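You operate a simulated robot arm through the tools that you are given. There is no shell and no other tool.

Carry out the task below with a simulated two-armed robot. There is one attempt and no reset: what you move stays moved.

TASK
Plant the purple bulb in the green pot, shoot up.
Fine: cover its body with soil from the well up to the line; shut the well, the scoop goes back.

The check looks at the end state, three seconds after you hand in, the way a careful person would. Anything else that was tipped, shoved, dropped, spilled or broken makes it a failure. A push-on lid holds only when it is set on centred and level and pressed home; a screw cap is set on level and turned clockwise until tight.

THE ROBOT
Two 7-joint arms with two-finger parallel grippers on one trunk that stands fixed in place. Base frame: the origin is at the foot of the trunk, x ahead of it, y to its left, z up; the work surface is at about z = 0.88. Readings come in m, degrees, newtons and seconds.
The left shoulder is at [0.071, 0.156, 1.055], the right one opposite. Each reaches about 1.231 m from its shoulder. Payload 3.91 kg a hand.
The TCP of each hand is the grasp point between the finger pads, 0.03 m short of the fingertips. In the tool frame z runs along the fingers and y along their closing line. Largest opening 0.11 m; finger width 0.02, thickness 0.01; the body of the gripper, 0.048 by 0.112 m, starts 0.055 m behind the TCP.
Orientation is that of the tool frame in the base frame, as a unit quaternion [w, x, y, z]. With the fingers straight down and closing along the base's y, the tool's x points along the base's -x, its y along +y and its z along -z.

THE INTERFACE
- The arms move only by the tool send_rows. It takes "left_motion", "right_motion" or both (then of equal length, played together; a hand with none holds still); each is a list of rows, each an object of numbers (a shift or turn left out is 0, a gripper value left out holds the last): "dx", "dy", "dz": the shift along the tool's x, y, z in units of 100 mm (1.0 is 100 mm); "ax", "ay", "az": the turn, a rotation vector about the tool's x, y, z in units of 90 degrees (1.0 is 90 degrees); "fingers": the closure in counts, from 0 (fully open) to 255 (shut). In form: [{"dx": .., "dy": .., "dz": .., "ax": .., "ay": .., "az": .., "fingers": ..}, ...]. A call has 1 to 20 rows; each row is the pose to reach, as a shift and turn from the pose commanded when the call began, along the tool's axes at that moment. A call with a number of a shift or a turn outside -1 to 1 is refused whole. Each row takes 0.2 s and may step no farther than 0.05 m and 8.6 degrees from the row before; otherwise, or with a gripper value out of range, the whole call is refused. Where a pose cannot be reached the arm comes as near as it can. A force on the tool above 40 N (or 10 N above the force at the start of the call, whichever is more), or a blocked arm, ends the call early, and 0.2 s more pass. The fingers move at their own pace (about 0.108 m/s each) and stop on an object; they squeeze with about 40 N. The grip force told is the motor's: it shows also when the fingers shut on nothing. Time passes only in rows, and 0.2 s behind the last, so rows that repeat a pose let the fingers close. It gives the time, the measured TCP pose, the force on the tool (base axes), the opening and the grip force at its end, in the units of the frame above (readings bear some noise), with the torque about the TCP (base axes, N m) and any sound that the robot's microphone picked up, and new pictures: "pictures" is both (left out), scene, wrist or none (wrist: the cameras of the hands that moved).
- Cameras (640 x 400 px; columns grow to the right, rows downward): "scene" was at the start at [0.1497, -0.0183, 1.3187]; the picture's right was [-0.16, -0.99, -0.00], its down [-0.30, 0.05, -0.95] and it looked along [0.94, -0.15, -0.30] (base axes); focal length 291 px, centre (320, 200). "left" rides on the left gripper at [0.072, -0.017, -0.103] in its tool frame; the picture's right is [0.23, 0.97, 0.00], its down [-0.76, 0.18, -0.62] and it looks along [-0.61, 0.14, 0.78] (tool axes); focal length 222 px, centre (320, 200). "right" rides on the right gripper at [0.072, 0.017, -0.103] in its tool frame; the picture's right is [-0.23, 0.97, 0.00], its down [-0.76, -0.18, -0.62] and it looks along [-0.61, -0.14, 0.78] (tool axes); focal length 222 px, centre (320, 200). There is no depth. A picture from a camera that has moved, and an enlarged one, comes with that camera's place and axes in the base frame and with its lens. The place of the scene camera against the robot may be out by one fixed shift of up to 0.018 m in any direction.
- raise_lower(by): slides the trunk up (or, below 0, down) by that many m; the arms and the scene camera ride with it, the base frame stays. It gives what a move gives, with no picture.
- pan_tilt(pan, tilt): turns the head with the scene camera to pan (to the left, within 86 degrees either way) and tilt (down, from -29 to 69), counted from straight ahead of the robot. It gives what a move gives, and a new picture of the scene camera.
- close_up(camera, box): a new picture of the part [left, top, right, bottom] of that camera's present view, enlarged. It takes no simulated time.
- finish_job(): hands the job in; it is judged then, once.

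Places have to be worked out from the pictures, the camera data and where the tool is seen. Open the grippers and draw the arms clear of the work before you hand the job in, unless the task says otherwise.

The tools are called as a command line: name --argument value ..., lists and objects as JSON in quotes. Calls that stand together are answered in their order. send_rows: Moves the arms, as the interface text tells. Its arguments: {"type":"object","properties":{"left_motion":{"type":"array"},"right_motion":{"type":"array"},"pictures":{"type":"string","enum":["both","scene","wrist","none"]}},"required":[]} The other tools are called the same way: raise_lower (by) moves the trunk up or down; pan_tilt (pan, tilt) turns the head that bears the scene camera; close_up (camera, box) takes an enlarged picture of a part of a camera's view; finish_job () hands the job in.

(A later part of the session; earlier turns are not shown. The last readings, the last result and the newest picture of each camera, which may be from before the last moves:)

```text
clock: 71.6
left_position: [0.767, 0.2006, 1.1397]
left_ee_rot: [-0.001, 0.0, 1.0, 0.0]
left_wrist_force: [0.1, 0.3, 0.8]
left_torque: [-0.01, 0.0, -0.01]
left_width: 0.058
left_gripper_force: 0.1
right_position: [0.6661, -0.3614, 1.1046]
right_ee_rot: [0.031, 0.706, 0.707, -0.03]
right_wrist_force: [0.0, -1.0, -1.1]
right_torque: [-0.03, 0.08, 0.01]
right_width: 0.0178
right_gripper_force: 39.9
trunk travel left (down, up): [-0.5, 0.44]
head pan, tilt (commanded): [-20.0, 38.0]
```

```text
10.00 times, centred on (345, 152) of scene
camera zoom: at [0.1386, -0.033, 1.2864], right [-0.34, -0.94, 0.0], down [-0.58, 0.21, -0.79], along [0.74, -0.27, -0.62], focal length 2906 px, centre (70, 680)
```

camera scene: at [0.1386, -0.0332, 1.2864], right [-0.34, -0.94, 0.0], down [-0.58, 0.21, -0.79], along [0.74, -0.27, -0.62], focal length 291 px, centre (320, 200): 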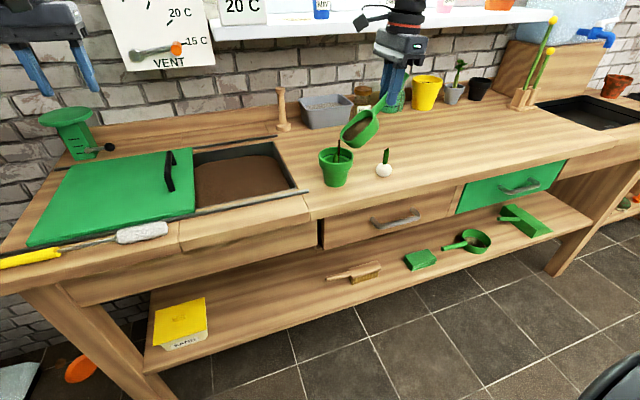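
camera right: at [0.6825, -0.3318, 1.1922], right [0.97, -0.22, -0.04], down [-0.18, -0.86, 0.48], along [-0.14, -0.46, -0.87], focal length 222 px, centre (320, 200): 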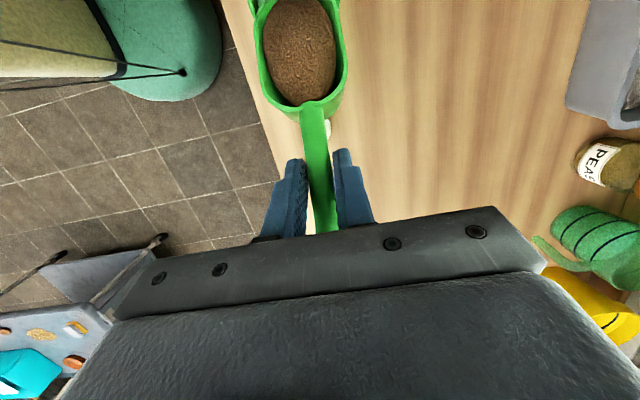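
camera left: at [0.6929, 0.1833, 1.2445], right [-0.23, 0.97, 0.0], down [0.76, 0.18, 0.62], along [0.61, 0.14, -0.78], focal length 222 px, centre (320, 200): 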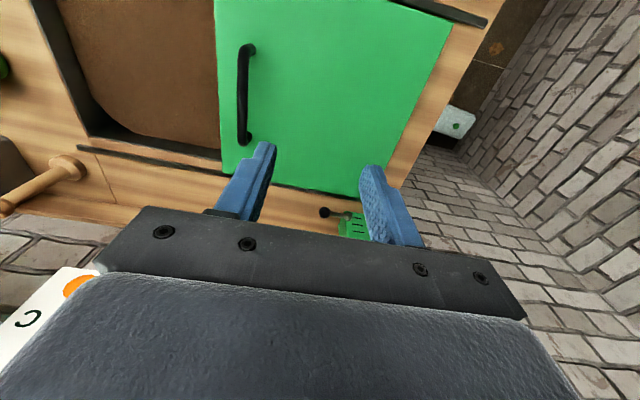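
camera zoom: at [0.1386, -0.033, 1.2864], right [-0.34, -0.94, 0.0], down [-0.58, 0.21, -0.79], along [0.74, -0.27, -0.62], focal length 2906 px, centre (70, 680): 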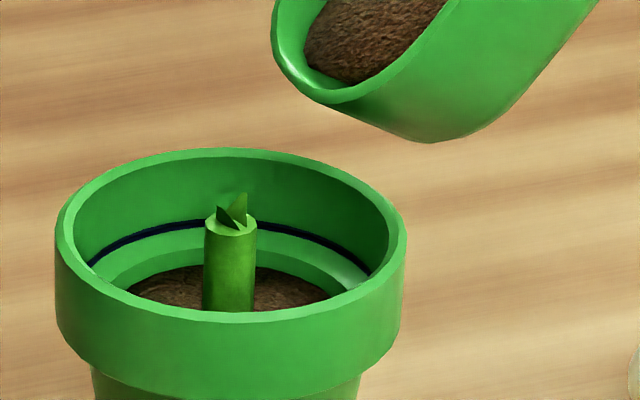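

Flow stopped at 50°, soil ~5–6 mm below the ledge. I tilt to 55° and hold.

send_rows --right_motion '[{"dx": 0.047, "dz": -0.042, "ay": -0.0278}, {"dx": 0.094, "dz": -0.083, "ay": -0.0556}, {"dx": 0.094, "dz": -0.083, "ay": -0.0556}, {"dx": 0.094, "dz": -0.083, "ay": -0.0556}, {"dx": 0.094, "dz": -0.083, "ay": -0.0556}, {"dx": 0.094, "dz": -0.083, "ay": -0.0556}, {"dx": 0.094, "dz": -0.083, "ay": -0.0556}]' --pictures "none"

close_up --camera "scene" --box '[315, 132, 375, 172]'

```text
clock: 73.2
left_position: [0.7662, 0.2014, 1.14]
left_ee_rot: [0.0, 0.0, 1.0, 0.0]
left_wrist_force: [0.1, -0.7, 0.0]
left_torque: [-0.01, 0.0, -0.01]
left_width: 0.0582
left_gripper_force: 0.1
right_position: [0.6656, -0.351, 1.1111]
right_ee_rot: [0.061, 0.704, 0.704, -0.061]
right_wrist_force: [-0.5, -0.4, -0.5]
right_torque: [-0.02, 0.0, 0.01]
right_width: 0.0181
right_gripper_force: 39.8
trunk travel left (down, up): [-0.5, 0.44]
head pan, tilt (commanded): [-20.0, 38.0]
```

```text
10.00 times, centred on (345, 152) of scene
camera zoom: at [0.1386, -0.033, 1.2864], right [-0.34, -0.94, 0.0], down [-0.58, 0.21, -0.79], along [0.74, -0.27, -0.62], focal length 2906 px, centre (70, 680)
```

zoom: 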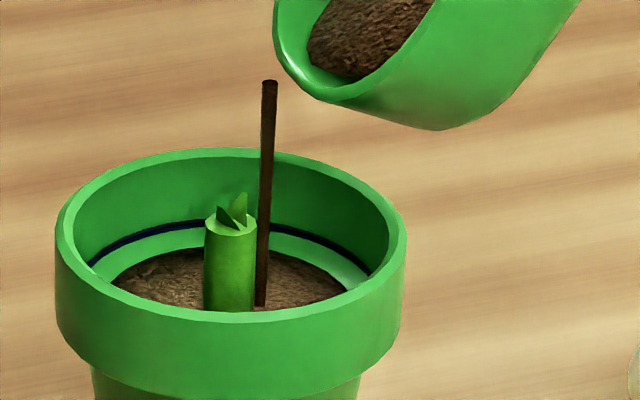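

Soil is nearly at the ledge and still flowing. I advance only two rows at a time now.

send_rows --right_motion '[{"dx": 0.0}, {"dx": 0.0}]' --pictures "none"

close_up --camera "scene" --box '[315, 132, 375, 172]'

```text
clock: 73.8
left_position: [0.7672, 0.2026, 1.1386]
left_ee_rot: [0.0, -0.001, 1.0, 0.001]
left_wrist_force: [0.4, 0.0, 0.1]
left_torque: [-0.01, -0.01, 0.02]
left_width: 0.0583
left_gripper_force: 0.0
right_position: [0.6655, -0.3512, 1.1109]
right_ee_rot: [0.061, 0.704, 0.705, -0.061]
right_wrist_force: [0.5, 0.3, -0.7]
right_torque: [-0.03, 0.01, 0.02]
right_width: 0.0181
right_gripper_force: 40.1
trunk travel left (down, up): [-0.5, 0.44]
head pan, tilt (commanded): [-20.0, 38.0]
```

```text
10.00 times, centred on (345, 152) of scene
camera zoom: at [0.1386, -0.033, 1.2864], right [-0.34, -0.94, 0.0], down [-0.58, 0.21, -0.79], along [0.74, -0.27, -0.62], focal length 2906 px, centre (70, 680)
```

zoom: 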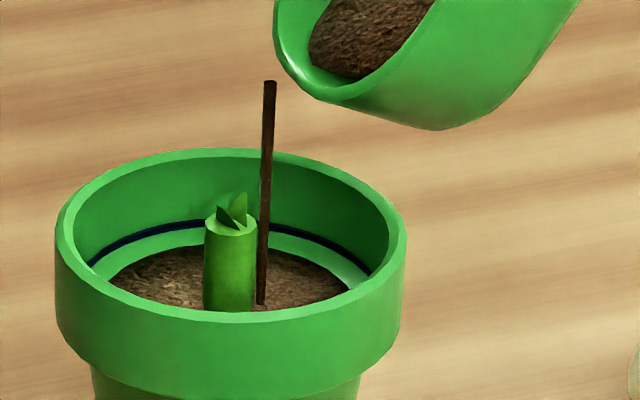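

Soil is spreading onto the ledge; a green band still shows below the line. Three more rows.

send_rows --right_motion '[{"dx": 0.0}, {"dx": 0.0}, {"dx": 0.0}]' --pictures "none"

close_up --camera "scene" --box '[315, 132, 375, 172]'

```text
clock: 74.6
left_position: [0.7665, 0.2018, 1.1394]
left_ee_rot: [-0.001, 0.0, 1.0, 0.0]
left_wrist_force: [-0.4, 0.0, -0.1]
left_torque: [0.0, -0.02, -0.03]
left_width: 0.0582
left_gripper_force: 0.1
right_position: [0.6663, -0.3513, 1.1108]
right_ee_rot: [0.062, 0.704, 0.705, -0.062]
right_wrist_force: [-0.2, 0.5, -0.5]
right_torque: [-0.03, 0.03, 0.01]
right_width: 0.0179
right_gripper_force: 39.9
trunk travel left (down, up): [-0.5, 0.44]
head pan, tilt (commanded): [-20.0, 38.0]
```

```text
10.00 times, centred on (345, 152) of scene
camera zoom: at [0.1386, -0.033, 1.2864], right [-0.34, -0.94, 0.0], down [-0.58, 0.21, -0.79], along [0.74, -0.27, -0.62], focal length 2906 px, centre (70, 680)
```

zoom: 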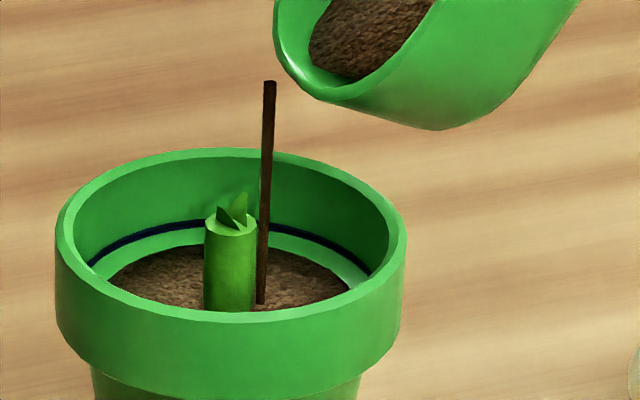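

The visible band is essentially the ledge itself. I let the stream run another four rows.

send_rows --right_motion '[{"dx": 0.0}, {"dx": 0.0}, {"dx": 0.0}, {"dx": 0.0}]' --pictures "none"

close_up --camera "scene" --box '[315, 132, 375, 172]'

```text
clock: 75.6
left_position: [0.7663, 0.2006, 1.1391]
left_ee_rot: [0.0, 0.0, 1.0, 0.001]
left_wrist_force: [0.1, 1.0, 0.7]
left_torque: [0.0, 0.0, 0.03]
left_width: 0.0581
left_gripper_force: 0.1
right_position: [0.665, -0.3512, 1.1114]
right_ee_rot: [0.062, 0.704, 0.704, -0.062]
right_wrist_force: [-0.2, -0.2, -1.0]
right_torque: [-0.03, -0.01, -0.03]
right_width: 0.0184
right_gripper_force: 40.4
trunk travel left (down, up): [-0.5, 0.44]
head pan, tilt (commanded): [-20.0, 38.0]
```

```text
10.00 times, centred on (345, 152) of scene
camera zoom: at [0.1386, -0.033, 1.2864], right [-0.34, -0.94, 0.0], down [-0.58, 0.21, -0.79], along [0.74, -0.27, -0.62], focal length 2906 px, centre (70, 680)
```

zoom: 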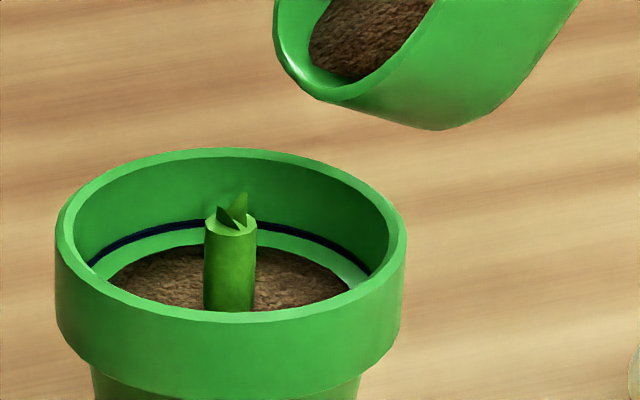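

Flow stopped at 55°. I add just 2.5° more and hold.

send_rows --right_motion '[{"dx": 0.024, "dz": -0.021, "ay": -0.0139}, {"dx": 0.047, "dz": -0.042, "ay": -0.0278}, {"dx": 0.047, "dz": -0.042, "ay": -0.0278}, {"dx": 0.047, "dz": -0.042, "ay": -0.0278}, {"dx": 0.047, "dz": -0.042, "ay": -0.0278}]' --pictures "none"

close_up --camera "scene" --box '[315, 132, 375, 172]'

```text
clock: 76.8
left_position: [0.7666, 0.2014, 1.1396]
left_ee_rot: [0.0, 0.0, 1.0, 0.0]
left_wrist_force: [0.0, -0.1, -0.1]
left_torque: [-0.02, 0.01, 0.02]
left_width: 0.0577
left_gripper_force: 0.0
right_position: [0.664, -0.3466, 1.1142]
right_ee_rot: [0.077, 0.703, 0.702, -0.077]
right_wrist_force: [0.0, 0.0, -1.0]
right_torque: [0.0, 0.01, -0.04]
right_width: 0.0182
right_gripper_force: 40.4
trunk travel left (down, up): [-0.5, 0.44]
head pan, tilt (commanded): [-20.0, 38.0]
```

```text
10.00 times, centred on (345, 152) of scene
camera zoom: at [0.1386, -0.033, 1.2864], right [-0.34, -0.94, 0.0], down [-0.58, 0.21, -0.79], along [0.74, -0.27, -0.62], focal length 2906 px, centre (70, 680)
```

zoom: 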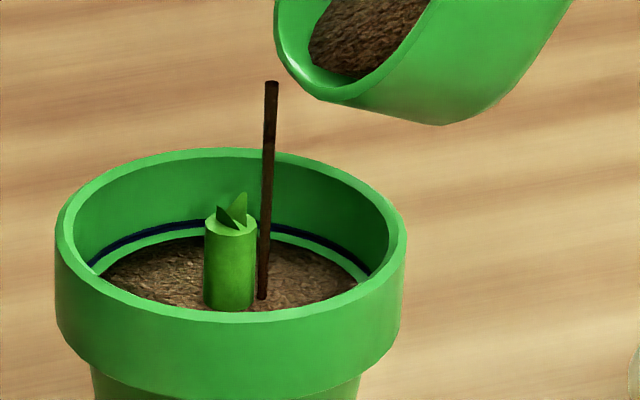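

The soil is close to the line now, with a thin green band left. Two more rows.

send_rows --right_motion '[{"dx": 0.0}, {"dx": 0.0}]' --pictures "none"

close_up --camera "scene" --box '[315, 132, 375, 172]'

```text
clock: 77.4
left_position: [0.7664, 0.1998, 1.1391]
left_ee_rot: [0.0, 0.001, 1.0, 0.001]
left_wrist_force: [-0.2, 0.4, 0.0]
left_torque: [-0.03, 0.0, 0.01]
left_width: 0.0582
left_gripper_force: 0.1
right_position: [0.6659, -0.3464, 1.1157]
right_ee_rot: [0.077, 0.703, 0.703, -0.077]
right_wrist_force: [0.4, 0.3, -0.8]
right_torque: [-0.02, -0.04, 0.01]
right_width: 0.0181
right_gripper_force: 40.1
trunk travel left (down, up): [-0.5, 0.44]
head pan, tilt (commanded): [-20.0, 38.0]
```

```text
10.00 times, centred on (345, 152) of scene
camera zoom: at [0.1386, -0.0329, 1.2864], right [-0.34, -0.94, 0.0], down [-0.58, 0.21, -0.79], along [0.74, -0.27, -0.62], focal length 2906 px, centre (70, 680)
```

zoom: 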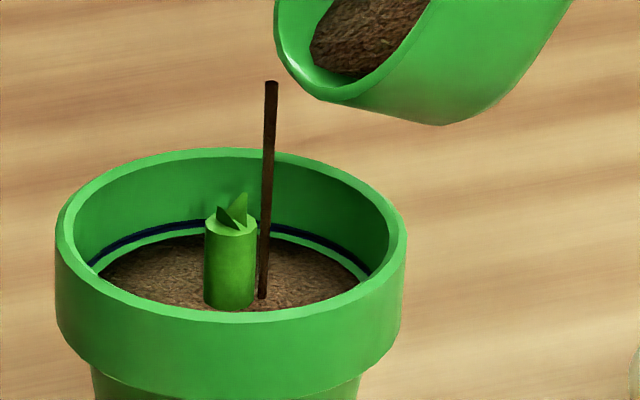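

Very close. I zoom in before deciding on more.

close_up --camera "scene" --box '[318, 145, 358, 170]'

```text
16.00 times, centred on (338, 158) of scene
camera zoom: at [0.1386, -0.0329, 1.2864], right [-0.34, -0.94, 0.0], down [-0.58, 0.21, -0.79], along [0.74, -0.27, -0.62], focal length 4649 px, centre (32, 880)
```

zoom: 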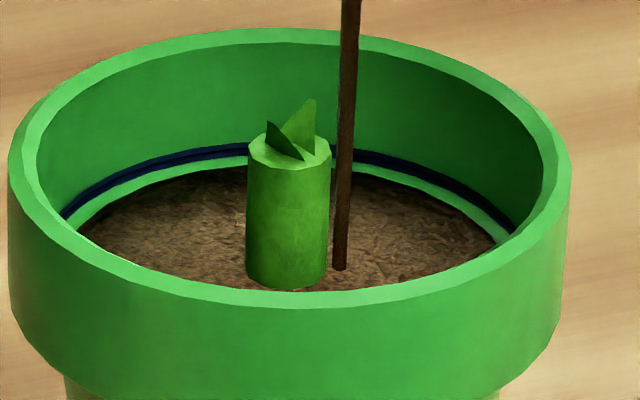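

About 2 mm below the line. I let it run three more rows.

send_rows --right_motion '[{"dx": 0.0}, {"dx": 0.0}, {"dx": 0.0}]' --pictures "none"

close_up --camera "scene" --box '[318, 145, 358, 170]'

```text
clock: 78.2
left_position: [0.7664, 0.202, 1.1391]
left_ee_rot: [0.0, 0.0, 1.0, 0.0]
left_wrist_force: [0.0, -0.1, 0.5]
left_torque: [-0.02, 0.01, 0.01]
left_width: 0.0582
left_gripper_force: 0.0
right_position: [0.6654, -0.3464, 1.1153]
right_ee_rot: [0.077, 0.703, 0.703, -0.077]
right_wrist_force: [0.7, 0.4, -0.9]
right_torque: [-0.03, -0.03, -0.01]
right_width: 0.0179
right_gripper_force: 40.0
trunk travel left (down, up): [-0.5, 0.44]
head pan, tilt (commanded): [-20.0, 38.0]
```

```text
16.00 times, centred on (338, 158) of scene
camera zoom: at [0.1386, -0.033, 1.2864], right [-0.34, -0.94, 0.0], down [-0.58, 0.21, -0.79], along [0.74, -0.27, -0.62], focal length 4649 px, centre (32, 880)
```

zoom: 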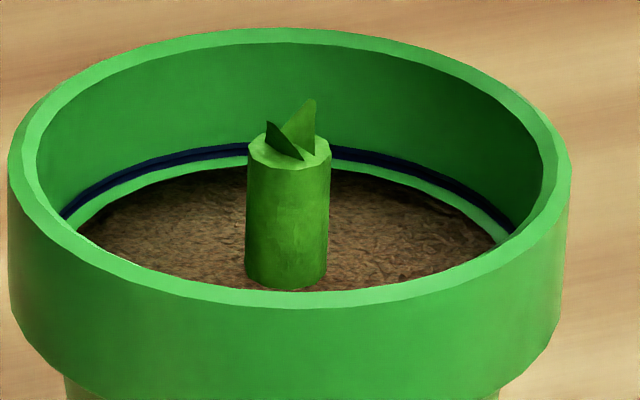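

Flow stopped ~1.5 mm short of the line. I add 1.5° and hold.

send_rows --right_motion '[{"dx": 0.014, "dz": -0.013, "ay": -0.0084}, {"dx": 0.028, "dz": -0.026, "ay": -0.0167}, {"dx": 0.028, "dz": -0.026, "ay": -0.0167}, {"dx": 0.028, "dz": -0.026, "ay": -0.0167}, {"dx": 0.028, "dz": -0.026, "ay": -0.0167}]' --pictures "none"

close_up --camera "scene" --box '[318, 145, 358, 170]'

```text
clock: 79.4
left_position: [0.7657, 0.2011, 1.1387]
left_ee_rot: [-0.001, 0.0, 1.0, 0.0]
left_wrist_force: [0.1, 0.4, -0.2]
left_torque: [0.02, -0.03, 0.04]
left_width: 0.0582
left_gripper_force: 0.1
right_position: [0.6638, -0.3418, 1.1174]
right_ee_rot: [0.086, 0.701, 0.702, -0.087]
right_wrist_force: [0.2, 0.3, -0.9]
right_torque: [-0.02, -0.01, 0.02]
right_width: 0.018
right_gripper_force: 40.0
trunk travel left (down, up): [-0.5, 0.44]
head pan, tilt (commanded): [-20.0, 38.0]
```

```text
16.00 times, centred on (338, 158) of scene
camera zoom: at [0.1386, -0.033, 1.2864], right [-0.34, -0.94, 0.0], down [-0.58, 0.21, -0.79], along [0.74, -0.27, -0.62], focal length 4649 px, centre (32, 880)
```

zoom: 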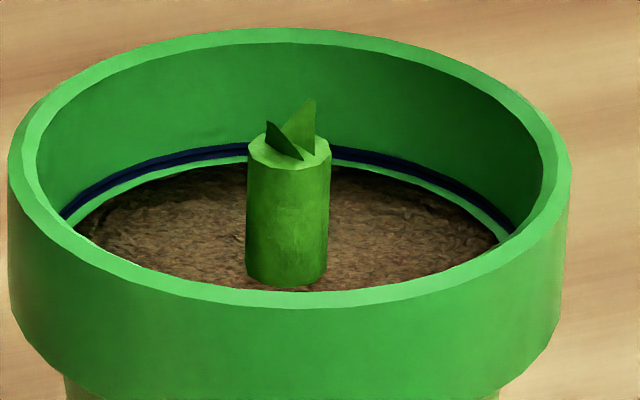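

Band is down to ~1 mm. I add another 2° and hold.

send_rows --right_motion '[{"dx": 0.019, "dz": -0.017, "ay": -0.0111}, {"dx": 0.037, "dz": -0.034, "ay": -0.0222}, {"dx": 0.037, "dz": -0.034, "ay": -0.0222}, {"dx": 0.037, "dz": -0.034, "ay": -0.0222}]' --pictures "none"

close_up --camera "scene" --box '[318, 145, 358, 170]'

```text
clock: 80.4
left_position: [0.7668, 0.2015, 1.1389]
left_ee_rot: [0.0, 0.0, 1.0, 0.0]
left_wrist_force: [-0.6, -0.5, 0.9]
left_torque: [0.0, 0.03, -0.01]
left_width: 0.0582
left_gripper_force: 0.1
right_position: [0.6661, -0.3383, 1.1192]
right_ee_rot: [0.099, 0.7, 0.7, -0.099]
right_wrist_force: [-0.1, -0.5, -0.9]
right_torque: [-0.04, -0.02, 0.01]
right_width: 0.0182
right_gripper_force: 39.6
trunk travel left (down, up): [-0.5, 0.44]
head pan, tilt (commanded): [-20.0, 38.0]
```

```text
16.00 times, centred on (338, 158) of scene
camera zoom: at [0.1386, -0.0329, 1.2864], right [-0.34, -0.94, 0.0], down [-0.58, 0.21, -0.79], along [0.74, -0.27, -0.62], focal length 4649 px, centre (32, 880)
```

zoom: 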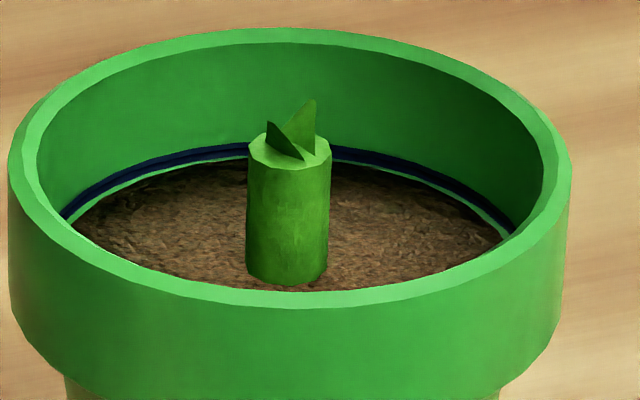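

Only a hairline of green remains below the line. I add 1.5° more.

send_rows --right_motion '[{"dx": 0.014, "dz": -0.013, "ay": -0.0084}, {"dx": 0.028, "dz": -0.026, "ay": -0.0167}, {"dx": 0.028, "dz": -0.026, "ay": -0.0167}, {"dx": 0.028, "dz": -0.026, "ay": -0.0167}]' --pictures "none"

close_up --camera "scene" --box '[318, 145, 358, 170]'

close_up --camera "scene" --box '[318, 147, 338, 160]'

```text
clock: 81.4
left_position: [0.7661, 0.2007, 1.1399]
left_ee_rot: [0.0, -0.001, 1.0, -0.001]
left_wrist_force: [0.4, -0.2, -0.7]
left_torque: [0.0, -0.04, 0.02]
left_width: 0.0582
left_gripper_force: 0.1
right_position: [0.6653, -0.3366, 1.1212]
right_ee_rot: [0.108, 0.699, 0.699, -0.108]
right_wrist_force: [0.0, -0.2, -1.0]
right_torque: [0.01, -0.03, 0.0]
right_width: 0.0181
right_gripper_force: 40.0
trunk travel left (down, up): [-0.5, 0.44]
head pan, tilt (commanded): [-20.0, 38.0]
```

```text
16.00 times, centred on (338, 158) of scene
camera zoom: at [0.1386, -0.0329, 1.2864], right [-0.34, -0.94, 0.0], down [-0.58, 0.21, -0.79], along [0.74, -0.27, -0.62], focal length 4649 px, centre (32, 880)
```

zoom: 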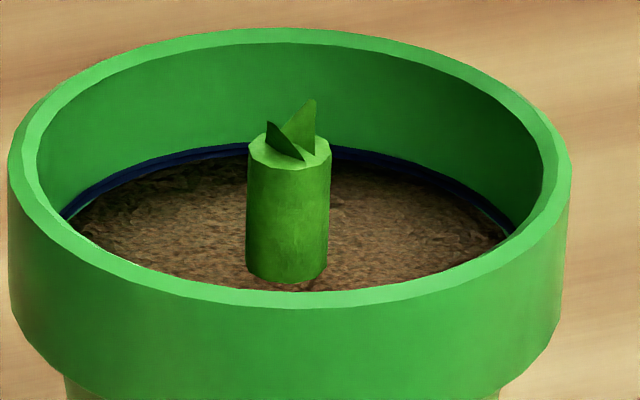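

```text
16.00 times, centred on (328, 154) of scene
camera zoom: at [0.1386, -0.0329, 1.2864], right [-0.34, -0.94, 0.0], down [-0.58, 0.21, -0.79], along [0.74, -0.27, -0.62], focal length 4649 px, centre (192, 944)
```

zoom: 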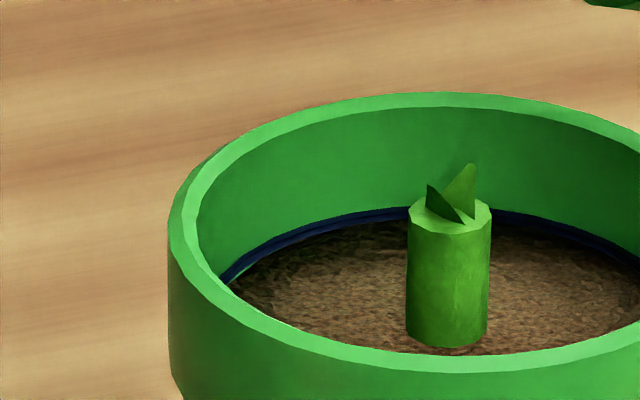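

Soil is now right at the line and the stream has stopped. I raise the scoop and tilt it back toward level, keeping its lip above the pot as it turns.

send_rows --right_motion '[{"dx": -0.06, "dz": -0.19}, {"dx": -0.12, "dz": -0.381}, {"dx": -0.209, "dz": -0.199, "ay": 0.0889}, {"dx": -0.299, "dz": -0.017, "ay": 0.1778}, {"dx": -0.388, "dz": 0.165, "ay": 0.2667}, {"dx": -0.478, "dz": 0.347, "ay": 0.3556}, {"dx": -0.567, "dz": 0.53, "ay": 0.4444}]' --pictures "both"

close_up --camera "scene" --box '[300, 70, 420, 190]'

```text
clock: 83.0
left_position: [0.7664, 0.199, 1.1406]
left_ee_rot: [0.0, 0.001, 1.0, 0.001]
left_wrist_force: [0.5, 0.0, 0.4]
left_torque: [0.02, 0.02, -0.01]
left_width: 0.0582
left_gripper_force: 0.0
right_position: [0.6668, -0.4044, 1.0889]
right_ee_rot: [-0.139, 0.694, 0.693, 0.139]
right_wrist_force: [0.3, 0.0, -1.5]
right_torque: [-0.07, 0.01, 0.0]
right_width: 0.0183
right_gripper_force: 39.9
trunk travel left (down, up): [-0.5, 0.44]
head pan, tilt (commanded): [-20.0, 38.0]
camera scene: at [0.1388, -0.0346, 1.2864], right [-0.34, -0.94, 0.0], down [-0.58, 0.21, -0.79], along [0.74, -0.27, -0.62], focal length 291 px, centre (320, 200)
camera right: at [0.6831, -0.3771, 1.2117], right [0.97, -0.21, -0.09], down [-0.18, -0.94, 0.28], along [-0.14, -0.26, -0.96], focal length 222 px, centre (320, 200)
```

scene: 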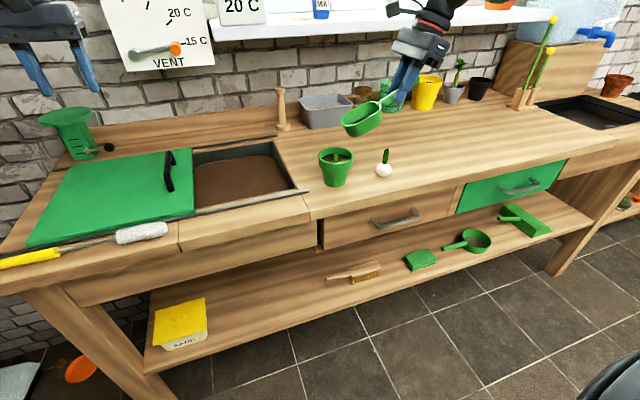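
right: 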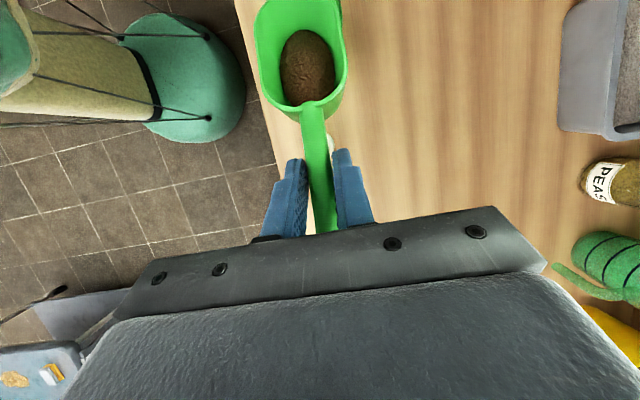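

```text
3.33 times, centred on (360, 130) of scene
camera zoom: at [0.1388, -0.0346, 1.2864], right [-0.34, -0.94, 0.0], down [-0.58, 0.21, -0.79], along [0.74, -0.27, -0.62], focal length 969 px, centre (187, 433)
```

zoom: 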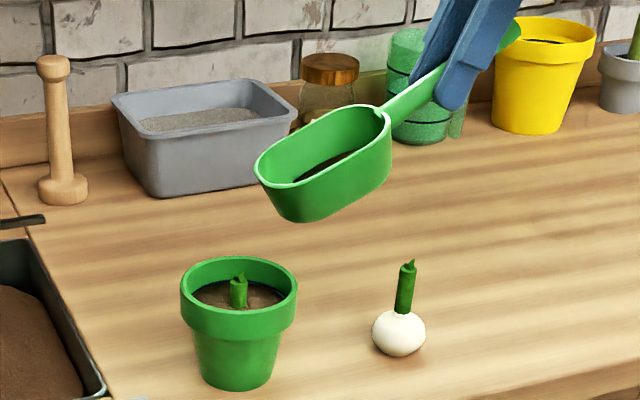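

A small remainder is left in the bowl and nothing has spilled. I level the scoop and carry it back over the well to return the leftover soil.

send_rows --right_motion '[{"dx": 0.2, "dz": 0.03, "dy": 0.12, "ay": 0.0833}, {"dx": 0.4, "dz": 0.06, "dy": 0.25, "ay": 0.1667}, {"dx": 0.6, "dz": 0.09, "dy": 0.38, "ay": 0.25}, {"dx": 0.816, "dz": 0.121, "dy": 0.5, "ay": 0.25}]' --pictures "none"

send_rows --right_motion '[{"dx": 0.18, "dz": 0.18, "dy": 0.17}, {"dx": 0.37, "dz": 0.37, "dy": 0.34}, {"dx": 0.55, "dz": 0.55, "dy": 0.51}, {"dx": 0.74, "dz": 0.74, "dy": 0.68}, {"dx": 0.919, "dz": 0.919, "dy": 0.85}]' --pictures "both"

```text
clock: 84.0
left_position: [0.7662, 0.2012, 1.1389]
left_ee_rot: [0.001, 0.0, 1.0, 0.0]
left_wrist_force: [0.2, -0.6, 0.4]
left_torque: [-0.01, 0.02, -0.02]
left_width: 0.0582
left_gripper_force: 0.0
right_position: [0.7154, -0.3232, 1.1069]
right_ee_rot: [-0.271, 0.653, 0.653, 0.27]
right_wrist_force: [0.4, 0.6, -1.1]
right_torque: [-0.09, 0.01, 0.0]
right_width: 0.018
right_gripper_force: 40.0
trunk travel left (down, up): [-0.5, 0.44]
head pan, tilt (commanded): [-20.0, 38.0]
```

```text
clock: 85.2
left_position: [0.7678, 0.1998, 1.1386]
left_ee_rot: [-0.001, 0.0, 1.0, 0.001]
left_wrist_force: [-0.4, -0.3, 0.1]
left_torque: [0.0, -0.01, -0.05]
left_width: 0.0582
left_gripper_force: 0.1
right_position: [0.799, -0.1954, 1.1065]
right_ee_rot: [-0.271, 0.654, 0.653, 0.27]
right_wrist_force: [0.1, 1.3, -1.1]
right_torque: [-0.06, 0.0, -0.02]
right_width: 0.0182
right_gripper_force: 40.0
trunk travel left (down, up): [-0.5, 0.44]
head pan, tilt (commanded): [-20.0, 38.0]
camera scene: at [0.1394, -0.0326, 1.2863], right [-0.34, -0.94, 0.0], down [-0.58, 0.21, -0.79], along [0.74, -0.27, -0.62], focal length 291 px, centre (320, 200)
camera right: at [0.816, -0.2165, 1.2312], right [0.97, -0.16, -0.16], down [-0.18, -0.98, -0.1], along [-0.14, 0.12, -0.98], focal length 222 px, centre (320, 200)
```

scene: 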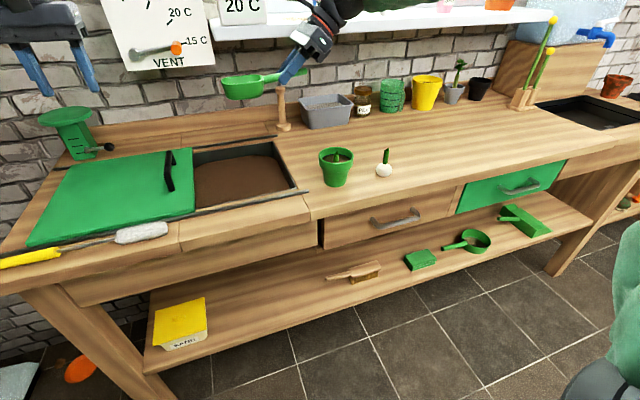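
right: 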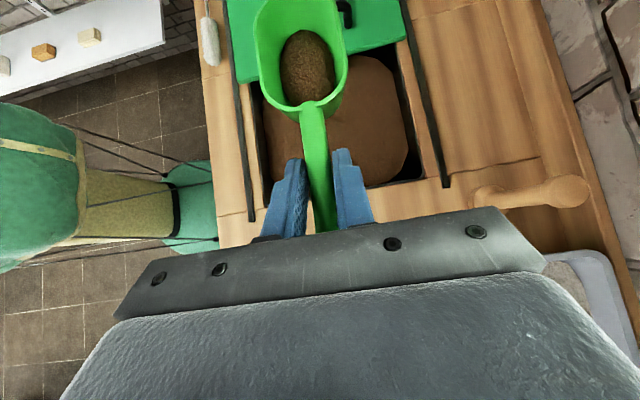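

Over the well now; I tilt nose-down in two stages to dump the remainder back onto the soil.

send_rows --right_motion '[{"dx": 0.012, "dz": 0.144, "ay": -0.0889}, {"dx": 0.024, "dz": 0.287, "ay": -0.1778}, {"dx": 0.036, "dz": 0.431, "ay": -0.2667}, {"dx": 0.048, "dz": 0.574, "ay": -0.3556}, {"dx": 0.06, "dz": 0.718, "ay": -0.4444}]' --pictures "none"

send_rows --right_motion '[{"dx": 0.094, "dz": 0.069, "ay": -0.0889}, {"dx": 0.189, "dz": 0.137, "ay": -0.1778}, {"dx": 0.283, "dz": 0.206, "ay": -0.2667}, {"dx": 0.378, "dz": 0.274, "ay": -0.3556}, {"dx": 0.472, "dz": 0.343, "ay": -0.4444}, {"dx": 0.472, "dz": 0.343, "ay": -0.4444}, {"dx": 0.472, "dz": 0.343, "ay": -0.4444}]' --pictures "both"

close_up --camera "scene" --box '[180, 60, 340, 210]'

```text
clock: 86.4
left_position: [0.7672, 0.2006, 1.1384]
left_ee_rot: [-0.001, 0.0, 1.0, 0.0]
left_wrist_force: [-0.1, 0.9, 0.3]
left_torque: [-0.01, 0.01, -0.01]
left_width: 0.0583
left_gripper_force: 0.2
right_position: [0.7991, -0.1386, 1.062]
right_ee_rot: [-0.031, 0.707, 0.706, 0.029]
right_wrist_force: [-0.4, -0.2, -1.6]
right_torque: [-0.09, -0.01, 0.03]
right_width: 0.0181
right_gripper_force: 40.1
trunk travel left (down, up): [-0.5, 0.44]
head pan, tilt (commanded): [-20.0, 38.0]
```

```text
clock: 88.0
left_position: [0.7672, 0.2007, 1.1398]
left_ee_rot: [0.0, 0.0, 1.0, 0.0]
left_wrist_force: [0.6, -0.8, 0.3]
left_torque: [-0.05, -0.01, -0.02]
left_width: 0.0581
left_gripper_force: 0.0
right_position: [0.748, -0.1832, 1.0369]
right_ee_rot: [0.212, 0.674, 0.675, -0.211]
right_wrist_force: [-1.0, 0.4, -0.5]
right_torque: [0.01, -0.01, 0.0]
right_width: 0.0183
right_gripper_force: 40.0
right hand out of reach, approached as far as the arm can: row 2, 3, 4, 5, 6, 7
trunk travel left (down, up): [-0.5, 0.44]
head pan, tilt (commanded): [-20.0, 38.0]
camera scene: at [0.1388, -0.033, 1.2864], right [-0.34, -0.94, 0.0], down [-0.58, 0.21, -0.79], along [0.74, -0.27, -0.62], focal length 291 px, centre (320, 200)
camera right: at [0.7656, -0.0631, 1.0806], right [0.97, -0.19, 0.13], down [-0.18, -0.27, 0.95], along [-0.14, -0.95, -0.3], focal length 222 px, centre (320, 200)
```

scene: 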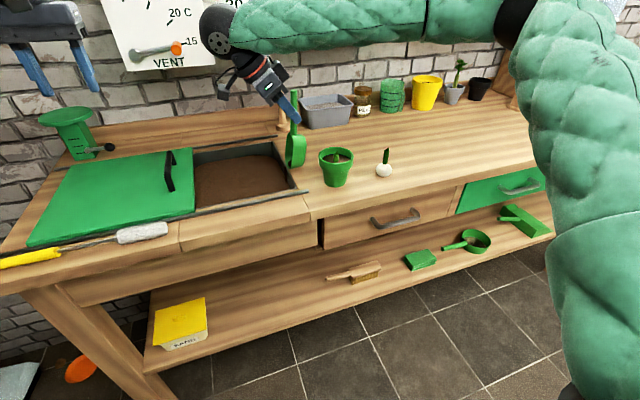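
right: 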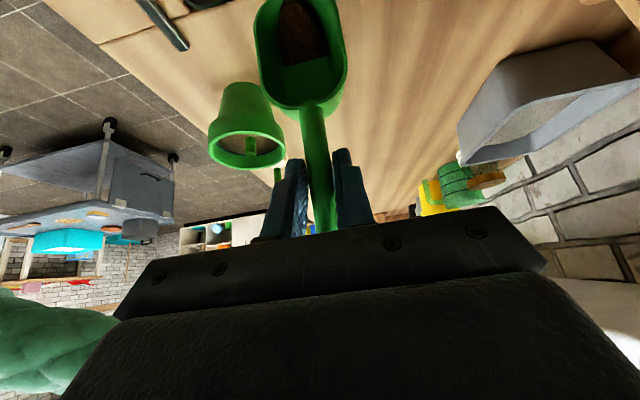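

```text
2.67 times, centred on (260, 135) of scene
camera zoom: at [0.1388, -0.033, 1.2864], right [-0.34, -0.94, 0.0], down [-0.58, 0.21, -0.79], along [0.74, -0.27, -0.62], focal length 775 px, centre (480, 373)
```

zoom: 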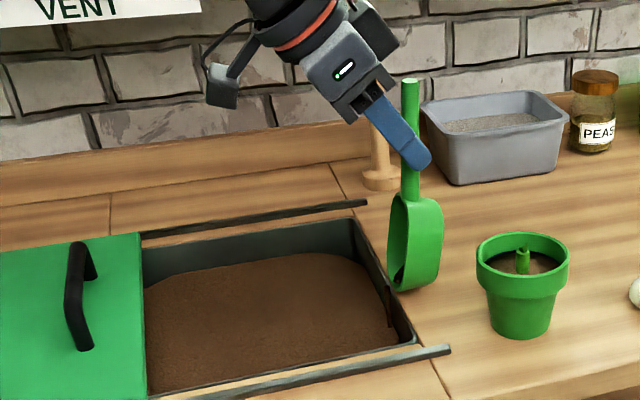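

The arm ran out of reach and stopped with the lip near the well's right edge. I look closely at where the soil is falling before moving.

close_up --camera "scene" --box '[255, 150, 325, 200]'

close_up --camera "right" --box '[200, 0, 400, 125]'

```text
8.00 times, centred on (290, 175) of scene
camera zoom: at [0.1388, -0.033, 1.2864], right [-0.34, -0.94, 0.0], down [-0.58, 0.21, -0.79], along [0.74, -0.27, -0.62], focal length 2325 px, centre (560, 400)
```

zoom: 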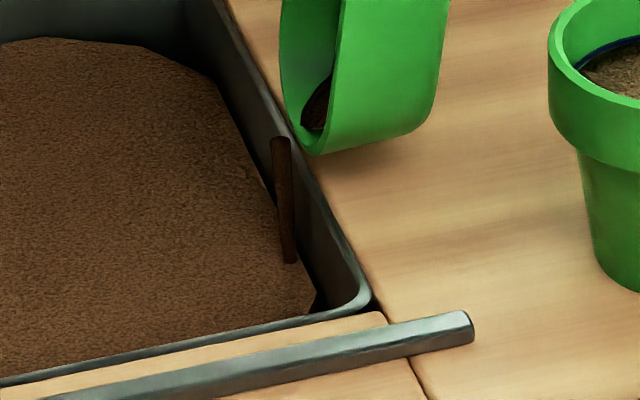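

```text
3.20 times, centred on (300, 62) of right
camera zoom: at [0.7656, -0.0631, 1.0806], right [0.97, -0.19, 0.13], down [-0.18, -0.27, 0.95], along [-0.14, -0.95, -0.3], focal length 711 px, centre (384, 640)
```

zoom: 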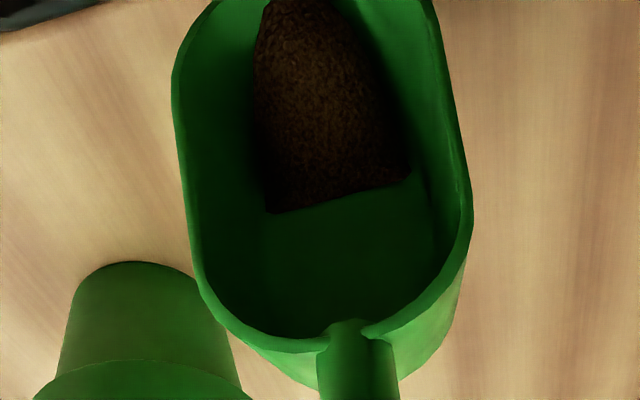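

The stream is landing inside the well, but close to its wall. I reduce the tilt by 8°, which moves the lip farther into the well, and continue draining there.

send_rows --right_motion '[{"ay": 0.0445}, {"ay": 0.0889}]' --pictures "both"

close_up --camera "scene" --box '[235, 130, 325, 200]'

close_up --camera "right" --box '[200, 0, 400, 125]'

```text
clock: 88.6
left_position: [0.7661, 0.2014, 1.1389]
left_ee_rot: [0.0, 0.001, 1.0, 0.0]
left_wrist_force: [-0.1, -0.7, 0.2]
left_torque: [0.01, -0.03, 0.0]
left_width: 0.0583
left_gripper_force: 0.0
right_position: [0.7475, -0.1825, 1.0377]
right_ee_rot: [0.165, 0.687, 0.688, -0.165]
right_wrist_force: [0.0, 0.4, -0.4]
right_torque: [0.01, -0.01, -0.04]
right_width: 0.0181
right_gripper_force: 40.1
trunk travel left (down, up): [-0.5, 0.44]
head pan, tilt (commanded): [-20.0, 38.0]
camera scene: at [0.1384, -0.0329, 1.2864], right [-0.34, -0.94, 0.0], down [-0.58, 0.21, -0.79], along [0.74, -0.27, -0.62], focal length 291 px, centre (320, 200)
camera right: at [0.7653, -0.0705, 1.0976], right [0.97, -0.2, 0.1], down [-0.18, -0.4, 0.9], along [-0.14, -0.9, -0.42], focal length 222 px, centre (320, 200)
```

scene: 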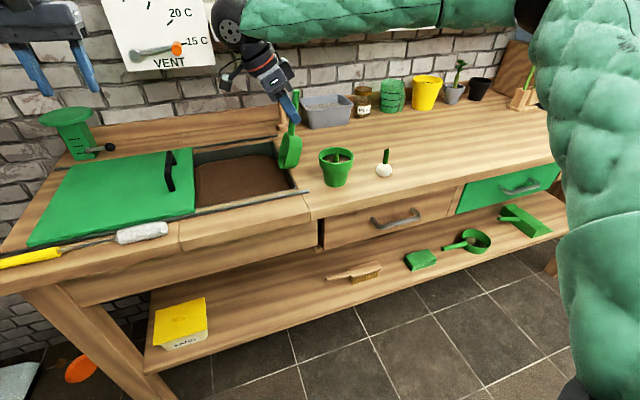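
right: 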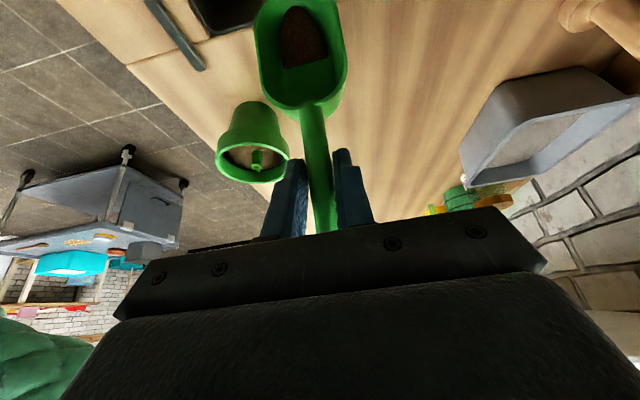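

```text
5.71 times, centred on (280, 165) of scene
camera zoom: at [0.1384, -0.0329, 1.2864], right [-0.34, -0.94, 0.0], down [-0.58, 0.21, -0.79], along [0.74, -0.27, -0.62], focal length 1660 px, centre (549, 400)
```

zoom: 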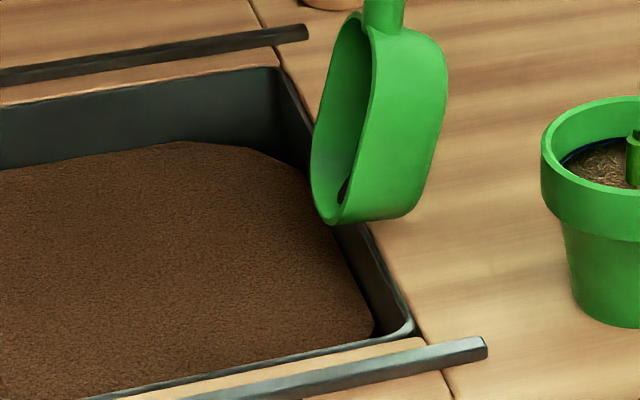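

```text
3.20 times, centred on (300, 62) of right
camera zoom: at [0.7653, -0.0705, 1.0976], right [0.97, -0.2, 0.1], down [-0.18, -0.4, 0.9], along [-0.14, -0.9, -0.42], focal length 711 px, centre (384, 640)
```

zoom: 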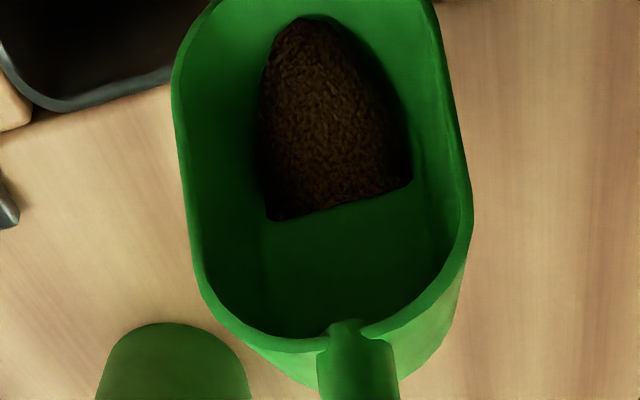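

The stream stopped at 72°, with nothing on the bench. To finish emptying deeper in the well I yaw the scoop 45° (nose toward near-left), which should ease the wrist.

send_rows --right_motion '[{"dz": -0.1, "ax": -0.0378, "az": -0.0743}, {"dz": -0.2, "ax": -0.0757, "az": -0.1485}, {"dz": -0.2, "ax": -0.1135, "az": -0.2228}, {"dz": -0.2, "ax": -0.1513, "az": -0.297}, {"dz": -0.2, "ax": -0.1892, "az": -0.3713}, {"dz": -0.2, "ax": -0.227, "az": -0.4455}]' --pictures "scene"

```text
clock: 90.0
left_position: [0.766, 0.201, 1.1409]
left_ee_rot: [0.0, 0.0, 1.0, 0.0]
left_wrist_force: [0.3, 0.0, 1.0]
left_torque: [0.01, 0.05, 0.0]
left_width: 0.0584
left_gripper_force: 0.1
right_position: [0.7486, -0.1754, 1.0563]
right_ee_rot: [0.216, 0.372, 0.899, -0.089]
right_wrist_force: [0.3, -0.4, -1.5]
right_torque: [0.01, -0.02, 0.02]
right_width: 0.0183
right_gripper_force: 39.9
trunk travel left (down, up): [-0.5, 0.44]
head pan, tilt (commanded): [-20.0, 38.0]
camera scene: at [0.138, -0.0328, 1.2865], right [-0.34, -0.94, 0.0], down [-0.58, 0.21, -0.79], along [0.74, -0.27, -0.62], focal length 291 px, centre (320, 200)
```

scene: 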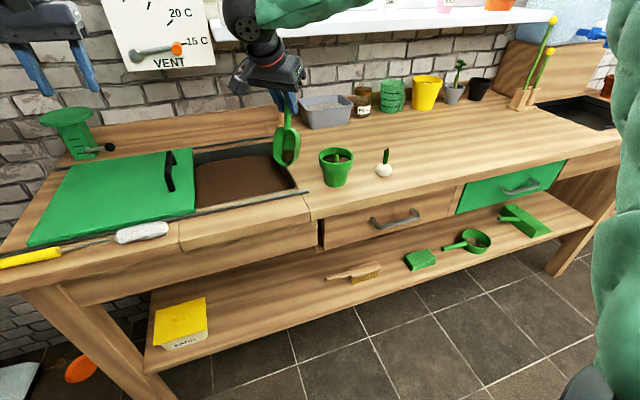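

The yawed pose is reachable. I translate the scoop toward the middle of the well.

send_rows --right_motion '[{"dx": 0.02, "dy": 0.3, "dz": -0.01}, {"dx": 0.04, "dy": 0.6, "dz": -0.02}, {"dx": 0.062, "dy": 0.919, "dz": -0.032}, {"dx": 0.062, "dy": 0.919, "dz": -0.032}]' --pictures "scene"

```text
clock: 91.0
left_position: [0.7662, 0.2023, 1.1404]
left_ee_rot: [-0.001, 0.0, 1.0, 0.0]
left_wrist_force: [0.5, 0.9, 0.5]
left_torque: [0.03, -0.02, 0.0]
left_width: 0.0581
left_gripper_force: 0.0
right_position: [0.7955, -0.1258, 1.0545]
right_ee_rot: [0.216, 0.371, 0.899, -0.089]
right_wrist_force: [0.1, -0.4, -1.4]
right_torque: [-0.02, -0.02, 0.0]
right_width: 0.018
right_gripper_force: 39.8
right hand out of reach, approached as far as the arm can: row 3, 4
trunk travel left (down, up): [-0.5, 0.44]
head pan, tilt (commanded): [-20.0, 38.0]
camera scene: at [0.1391, -0.0327, 1.2864], right [-0.34, -0.94, 0.0], down [-0.58, 0.21, -0.79], along [0.74, -0.27, -0.62], focal length 291 px, centre (320, 200)
```

scene: 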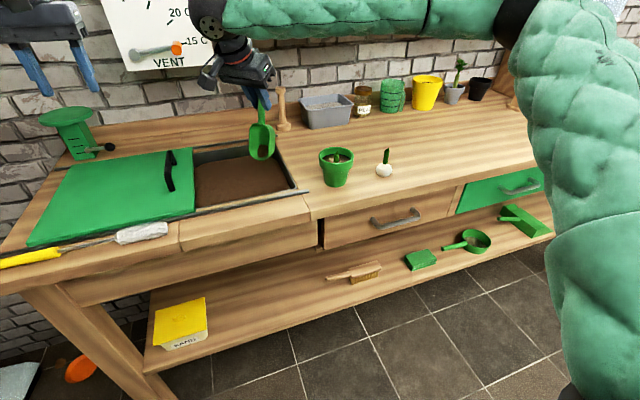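

Lip is now ~7 cm inside the well. Turning the nose further toward the robot makes the hand pose natural, so I yaw another 45°.

send_rows --right_motion '[{"ax": -0.0378, "az": -0.0743}, {"ax": -0.0757, "az": -0.1485}, {"ax": -0.1135, "az": -0.2228}, {"ax": -0.1513, "az": -0.297}, {"ax": -0.1892, "az": -0.3713}, {"ax": -0.227, "az": -0.4455}]' --pictures "scene"

```text
clock: 92.4
left_position: [0.7664, 0.1993, 1.1392]
left_ee_rot: [0.0, -0.001, 1.0, 0.0]
left_wrist_force: [0.1, -0.1, 0.4]
left_torque: [-0.01, -0.03, 0.01]
left_width: 0.0584
left_gripper_force: 0.2
right_position: [0.7961, -0.1236, 1.0571]
right_ee_rot: [0.233, -0.001, 0.972, 0.0]
right_wrist_force: [-0.1, -0.3, -1.3]
right_torque: [0.01, -0.04, -0.01]
right_width: 0.0181
right_gripper_force: 40.1
trunk travel left (down, up): [-0.5, 0.44]
head pan, tilt (commanded): [-20.0, 38.0]
camera scene: at [0.1384, -0.033, 1.2865], right [-0.34, -0.94, 0.0], down [-0.58, 0.21, -0.79], along [0.74, -0.27, -0.62], focal length 291 px, centre (320, 200)
```

scene: 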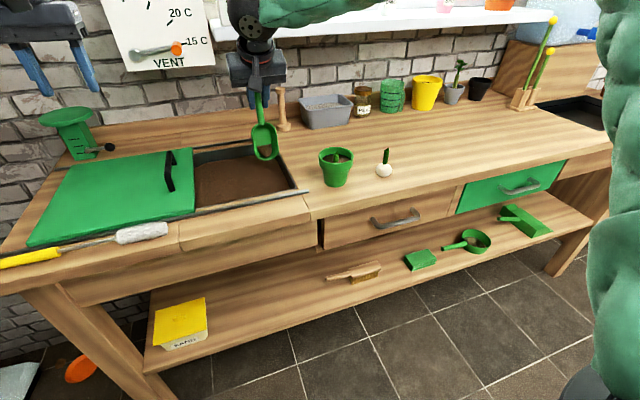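

Now the hand leans naturally. I move 5 cm farther left over the well and tip the scoop to ~100° to empty it completely.

send_rows --right_motion '[{"dy": 0.25}, {"dy": 0.5}, {"dy": 0.5, "ay": -0.0889}, {"dy": 0.5, "ay": -0.1778}, {"dy": 0.5, "ay": -0.2667}, {"dy": 0.5, "ay": -0.3111}, {"dy": 0.5, "ay": -0.3111}, {"dy": 0.5, "ay": -0.3111}, {"dy": 0.5, "ay": -0.3111}]' --pictures "both"

close_up --camera "scene" --box '[190, 80, 320, 210]'

close_up --camera "right" --box '[200, 0, 400, 125]'

```text
clock: 94.4
left_position: [0.7677, 0.2013, 1.1399]
left_ee_rot: [0.0, 0.0, 1.0, 0.001]
left_wrist_force: [-0.2, -0.3, 0.2]
left_torque: [-0.01, 0.03, 0.01]
left_width: 0.0579
left_gripper_force: 0.1
right_position: [0.7969, -0.0731, 1.0553]
right_ee_rot: [0.461, -0.001, 0.887, 0.001]
right_wrist_force: [1.0, 0.6, -1.3]
right_torque: [0.01, 0.03, 0.02]
right_width: 0.0179
right_gripper_force: 39.7
trunk travel left (down, up): [-0.5, 0.44]
head pan, tilt (commanded): [-20.0, 38.0]
camera scene: at [0.1387, -0.0329, 1.2864], right [-0.34, -0.94, 0.0], down [-0.58, 0.21, -0.79], along [0.74, -0.27, -0.62], focal length 291 px, centre (320, 200)
camera right: at [0.6705, -0.0555, 1.055], right [0.13, 0.97, 0.19], down [-0.07, -0.18, 0.98], along [0.99, -0.14, 0.05], focal length 222 px, centre (320, 200)
```

scene: 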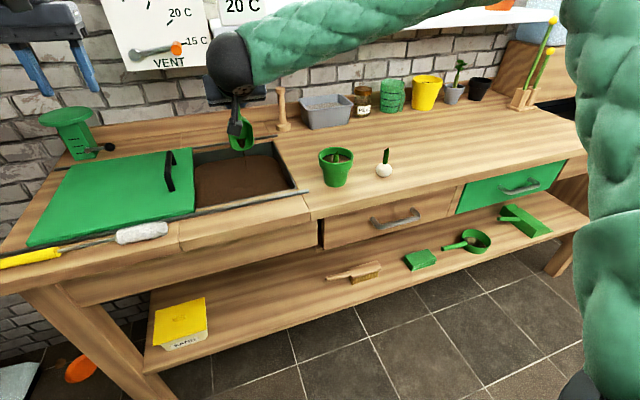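
right: 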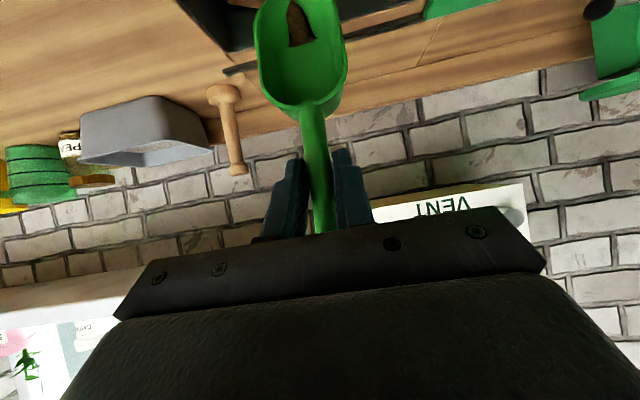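

```text
3.08 times, centred on (255, 145) of scene
camera zoom: at [0.1387, -0.0329, 1.2864], right [-0.34, -0.94, 0.0], down [-0.58, 0.21, -0.79], along [0.74, -0.27, -0.62], focal length 894 px, centre (520, 369)
```

zoom: 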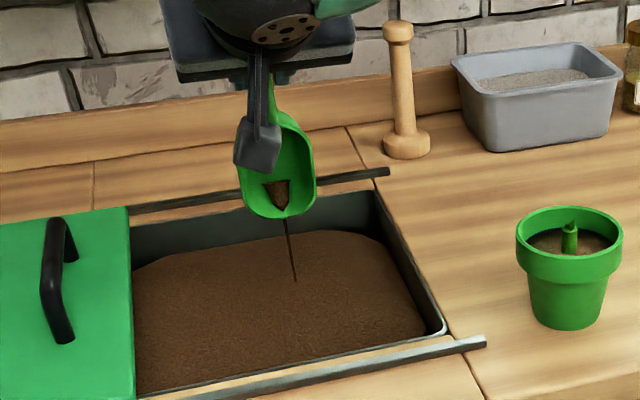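

```text
3.20 times, centred on (300, 62) of right
camera zoom: at [0.6705, -0.0555, 1.055], right [0.13, 0.97, 0.19], down [-0.07, -0.18, 0.98], along [0.99, -0.14, 0.05], focal length 711 px, centre (384, 640)
```

zoom: 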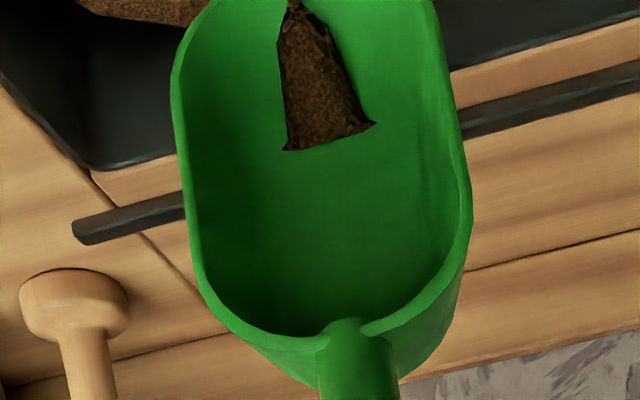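

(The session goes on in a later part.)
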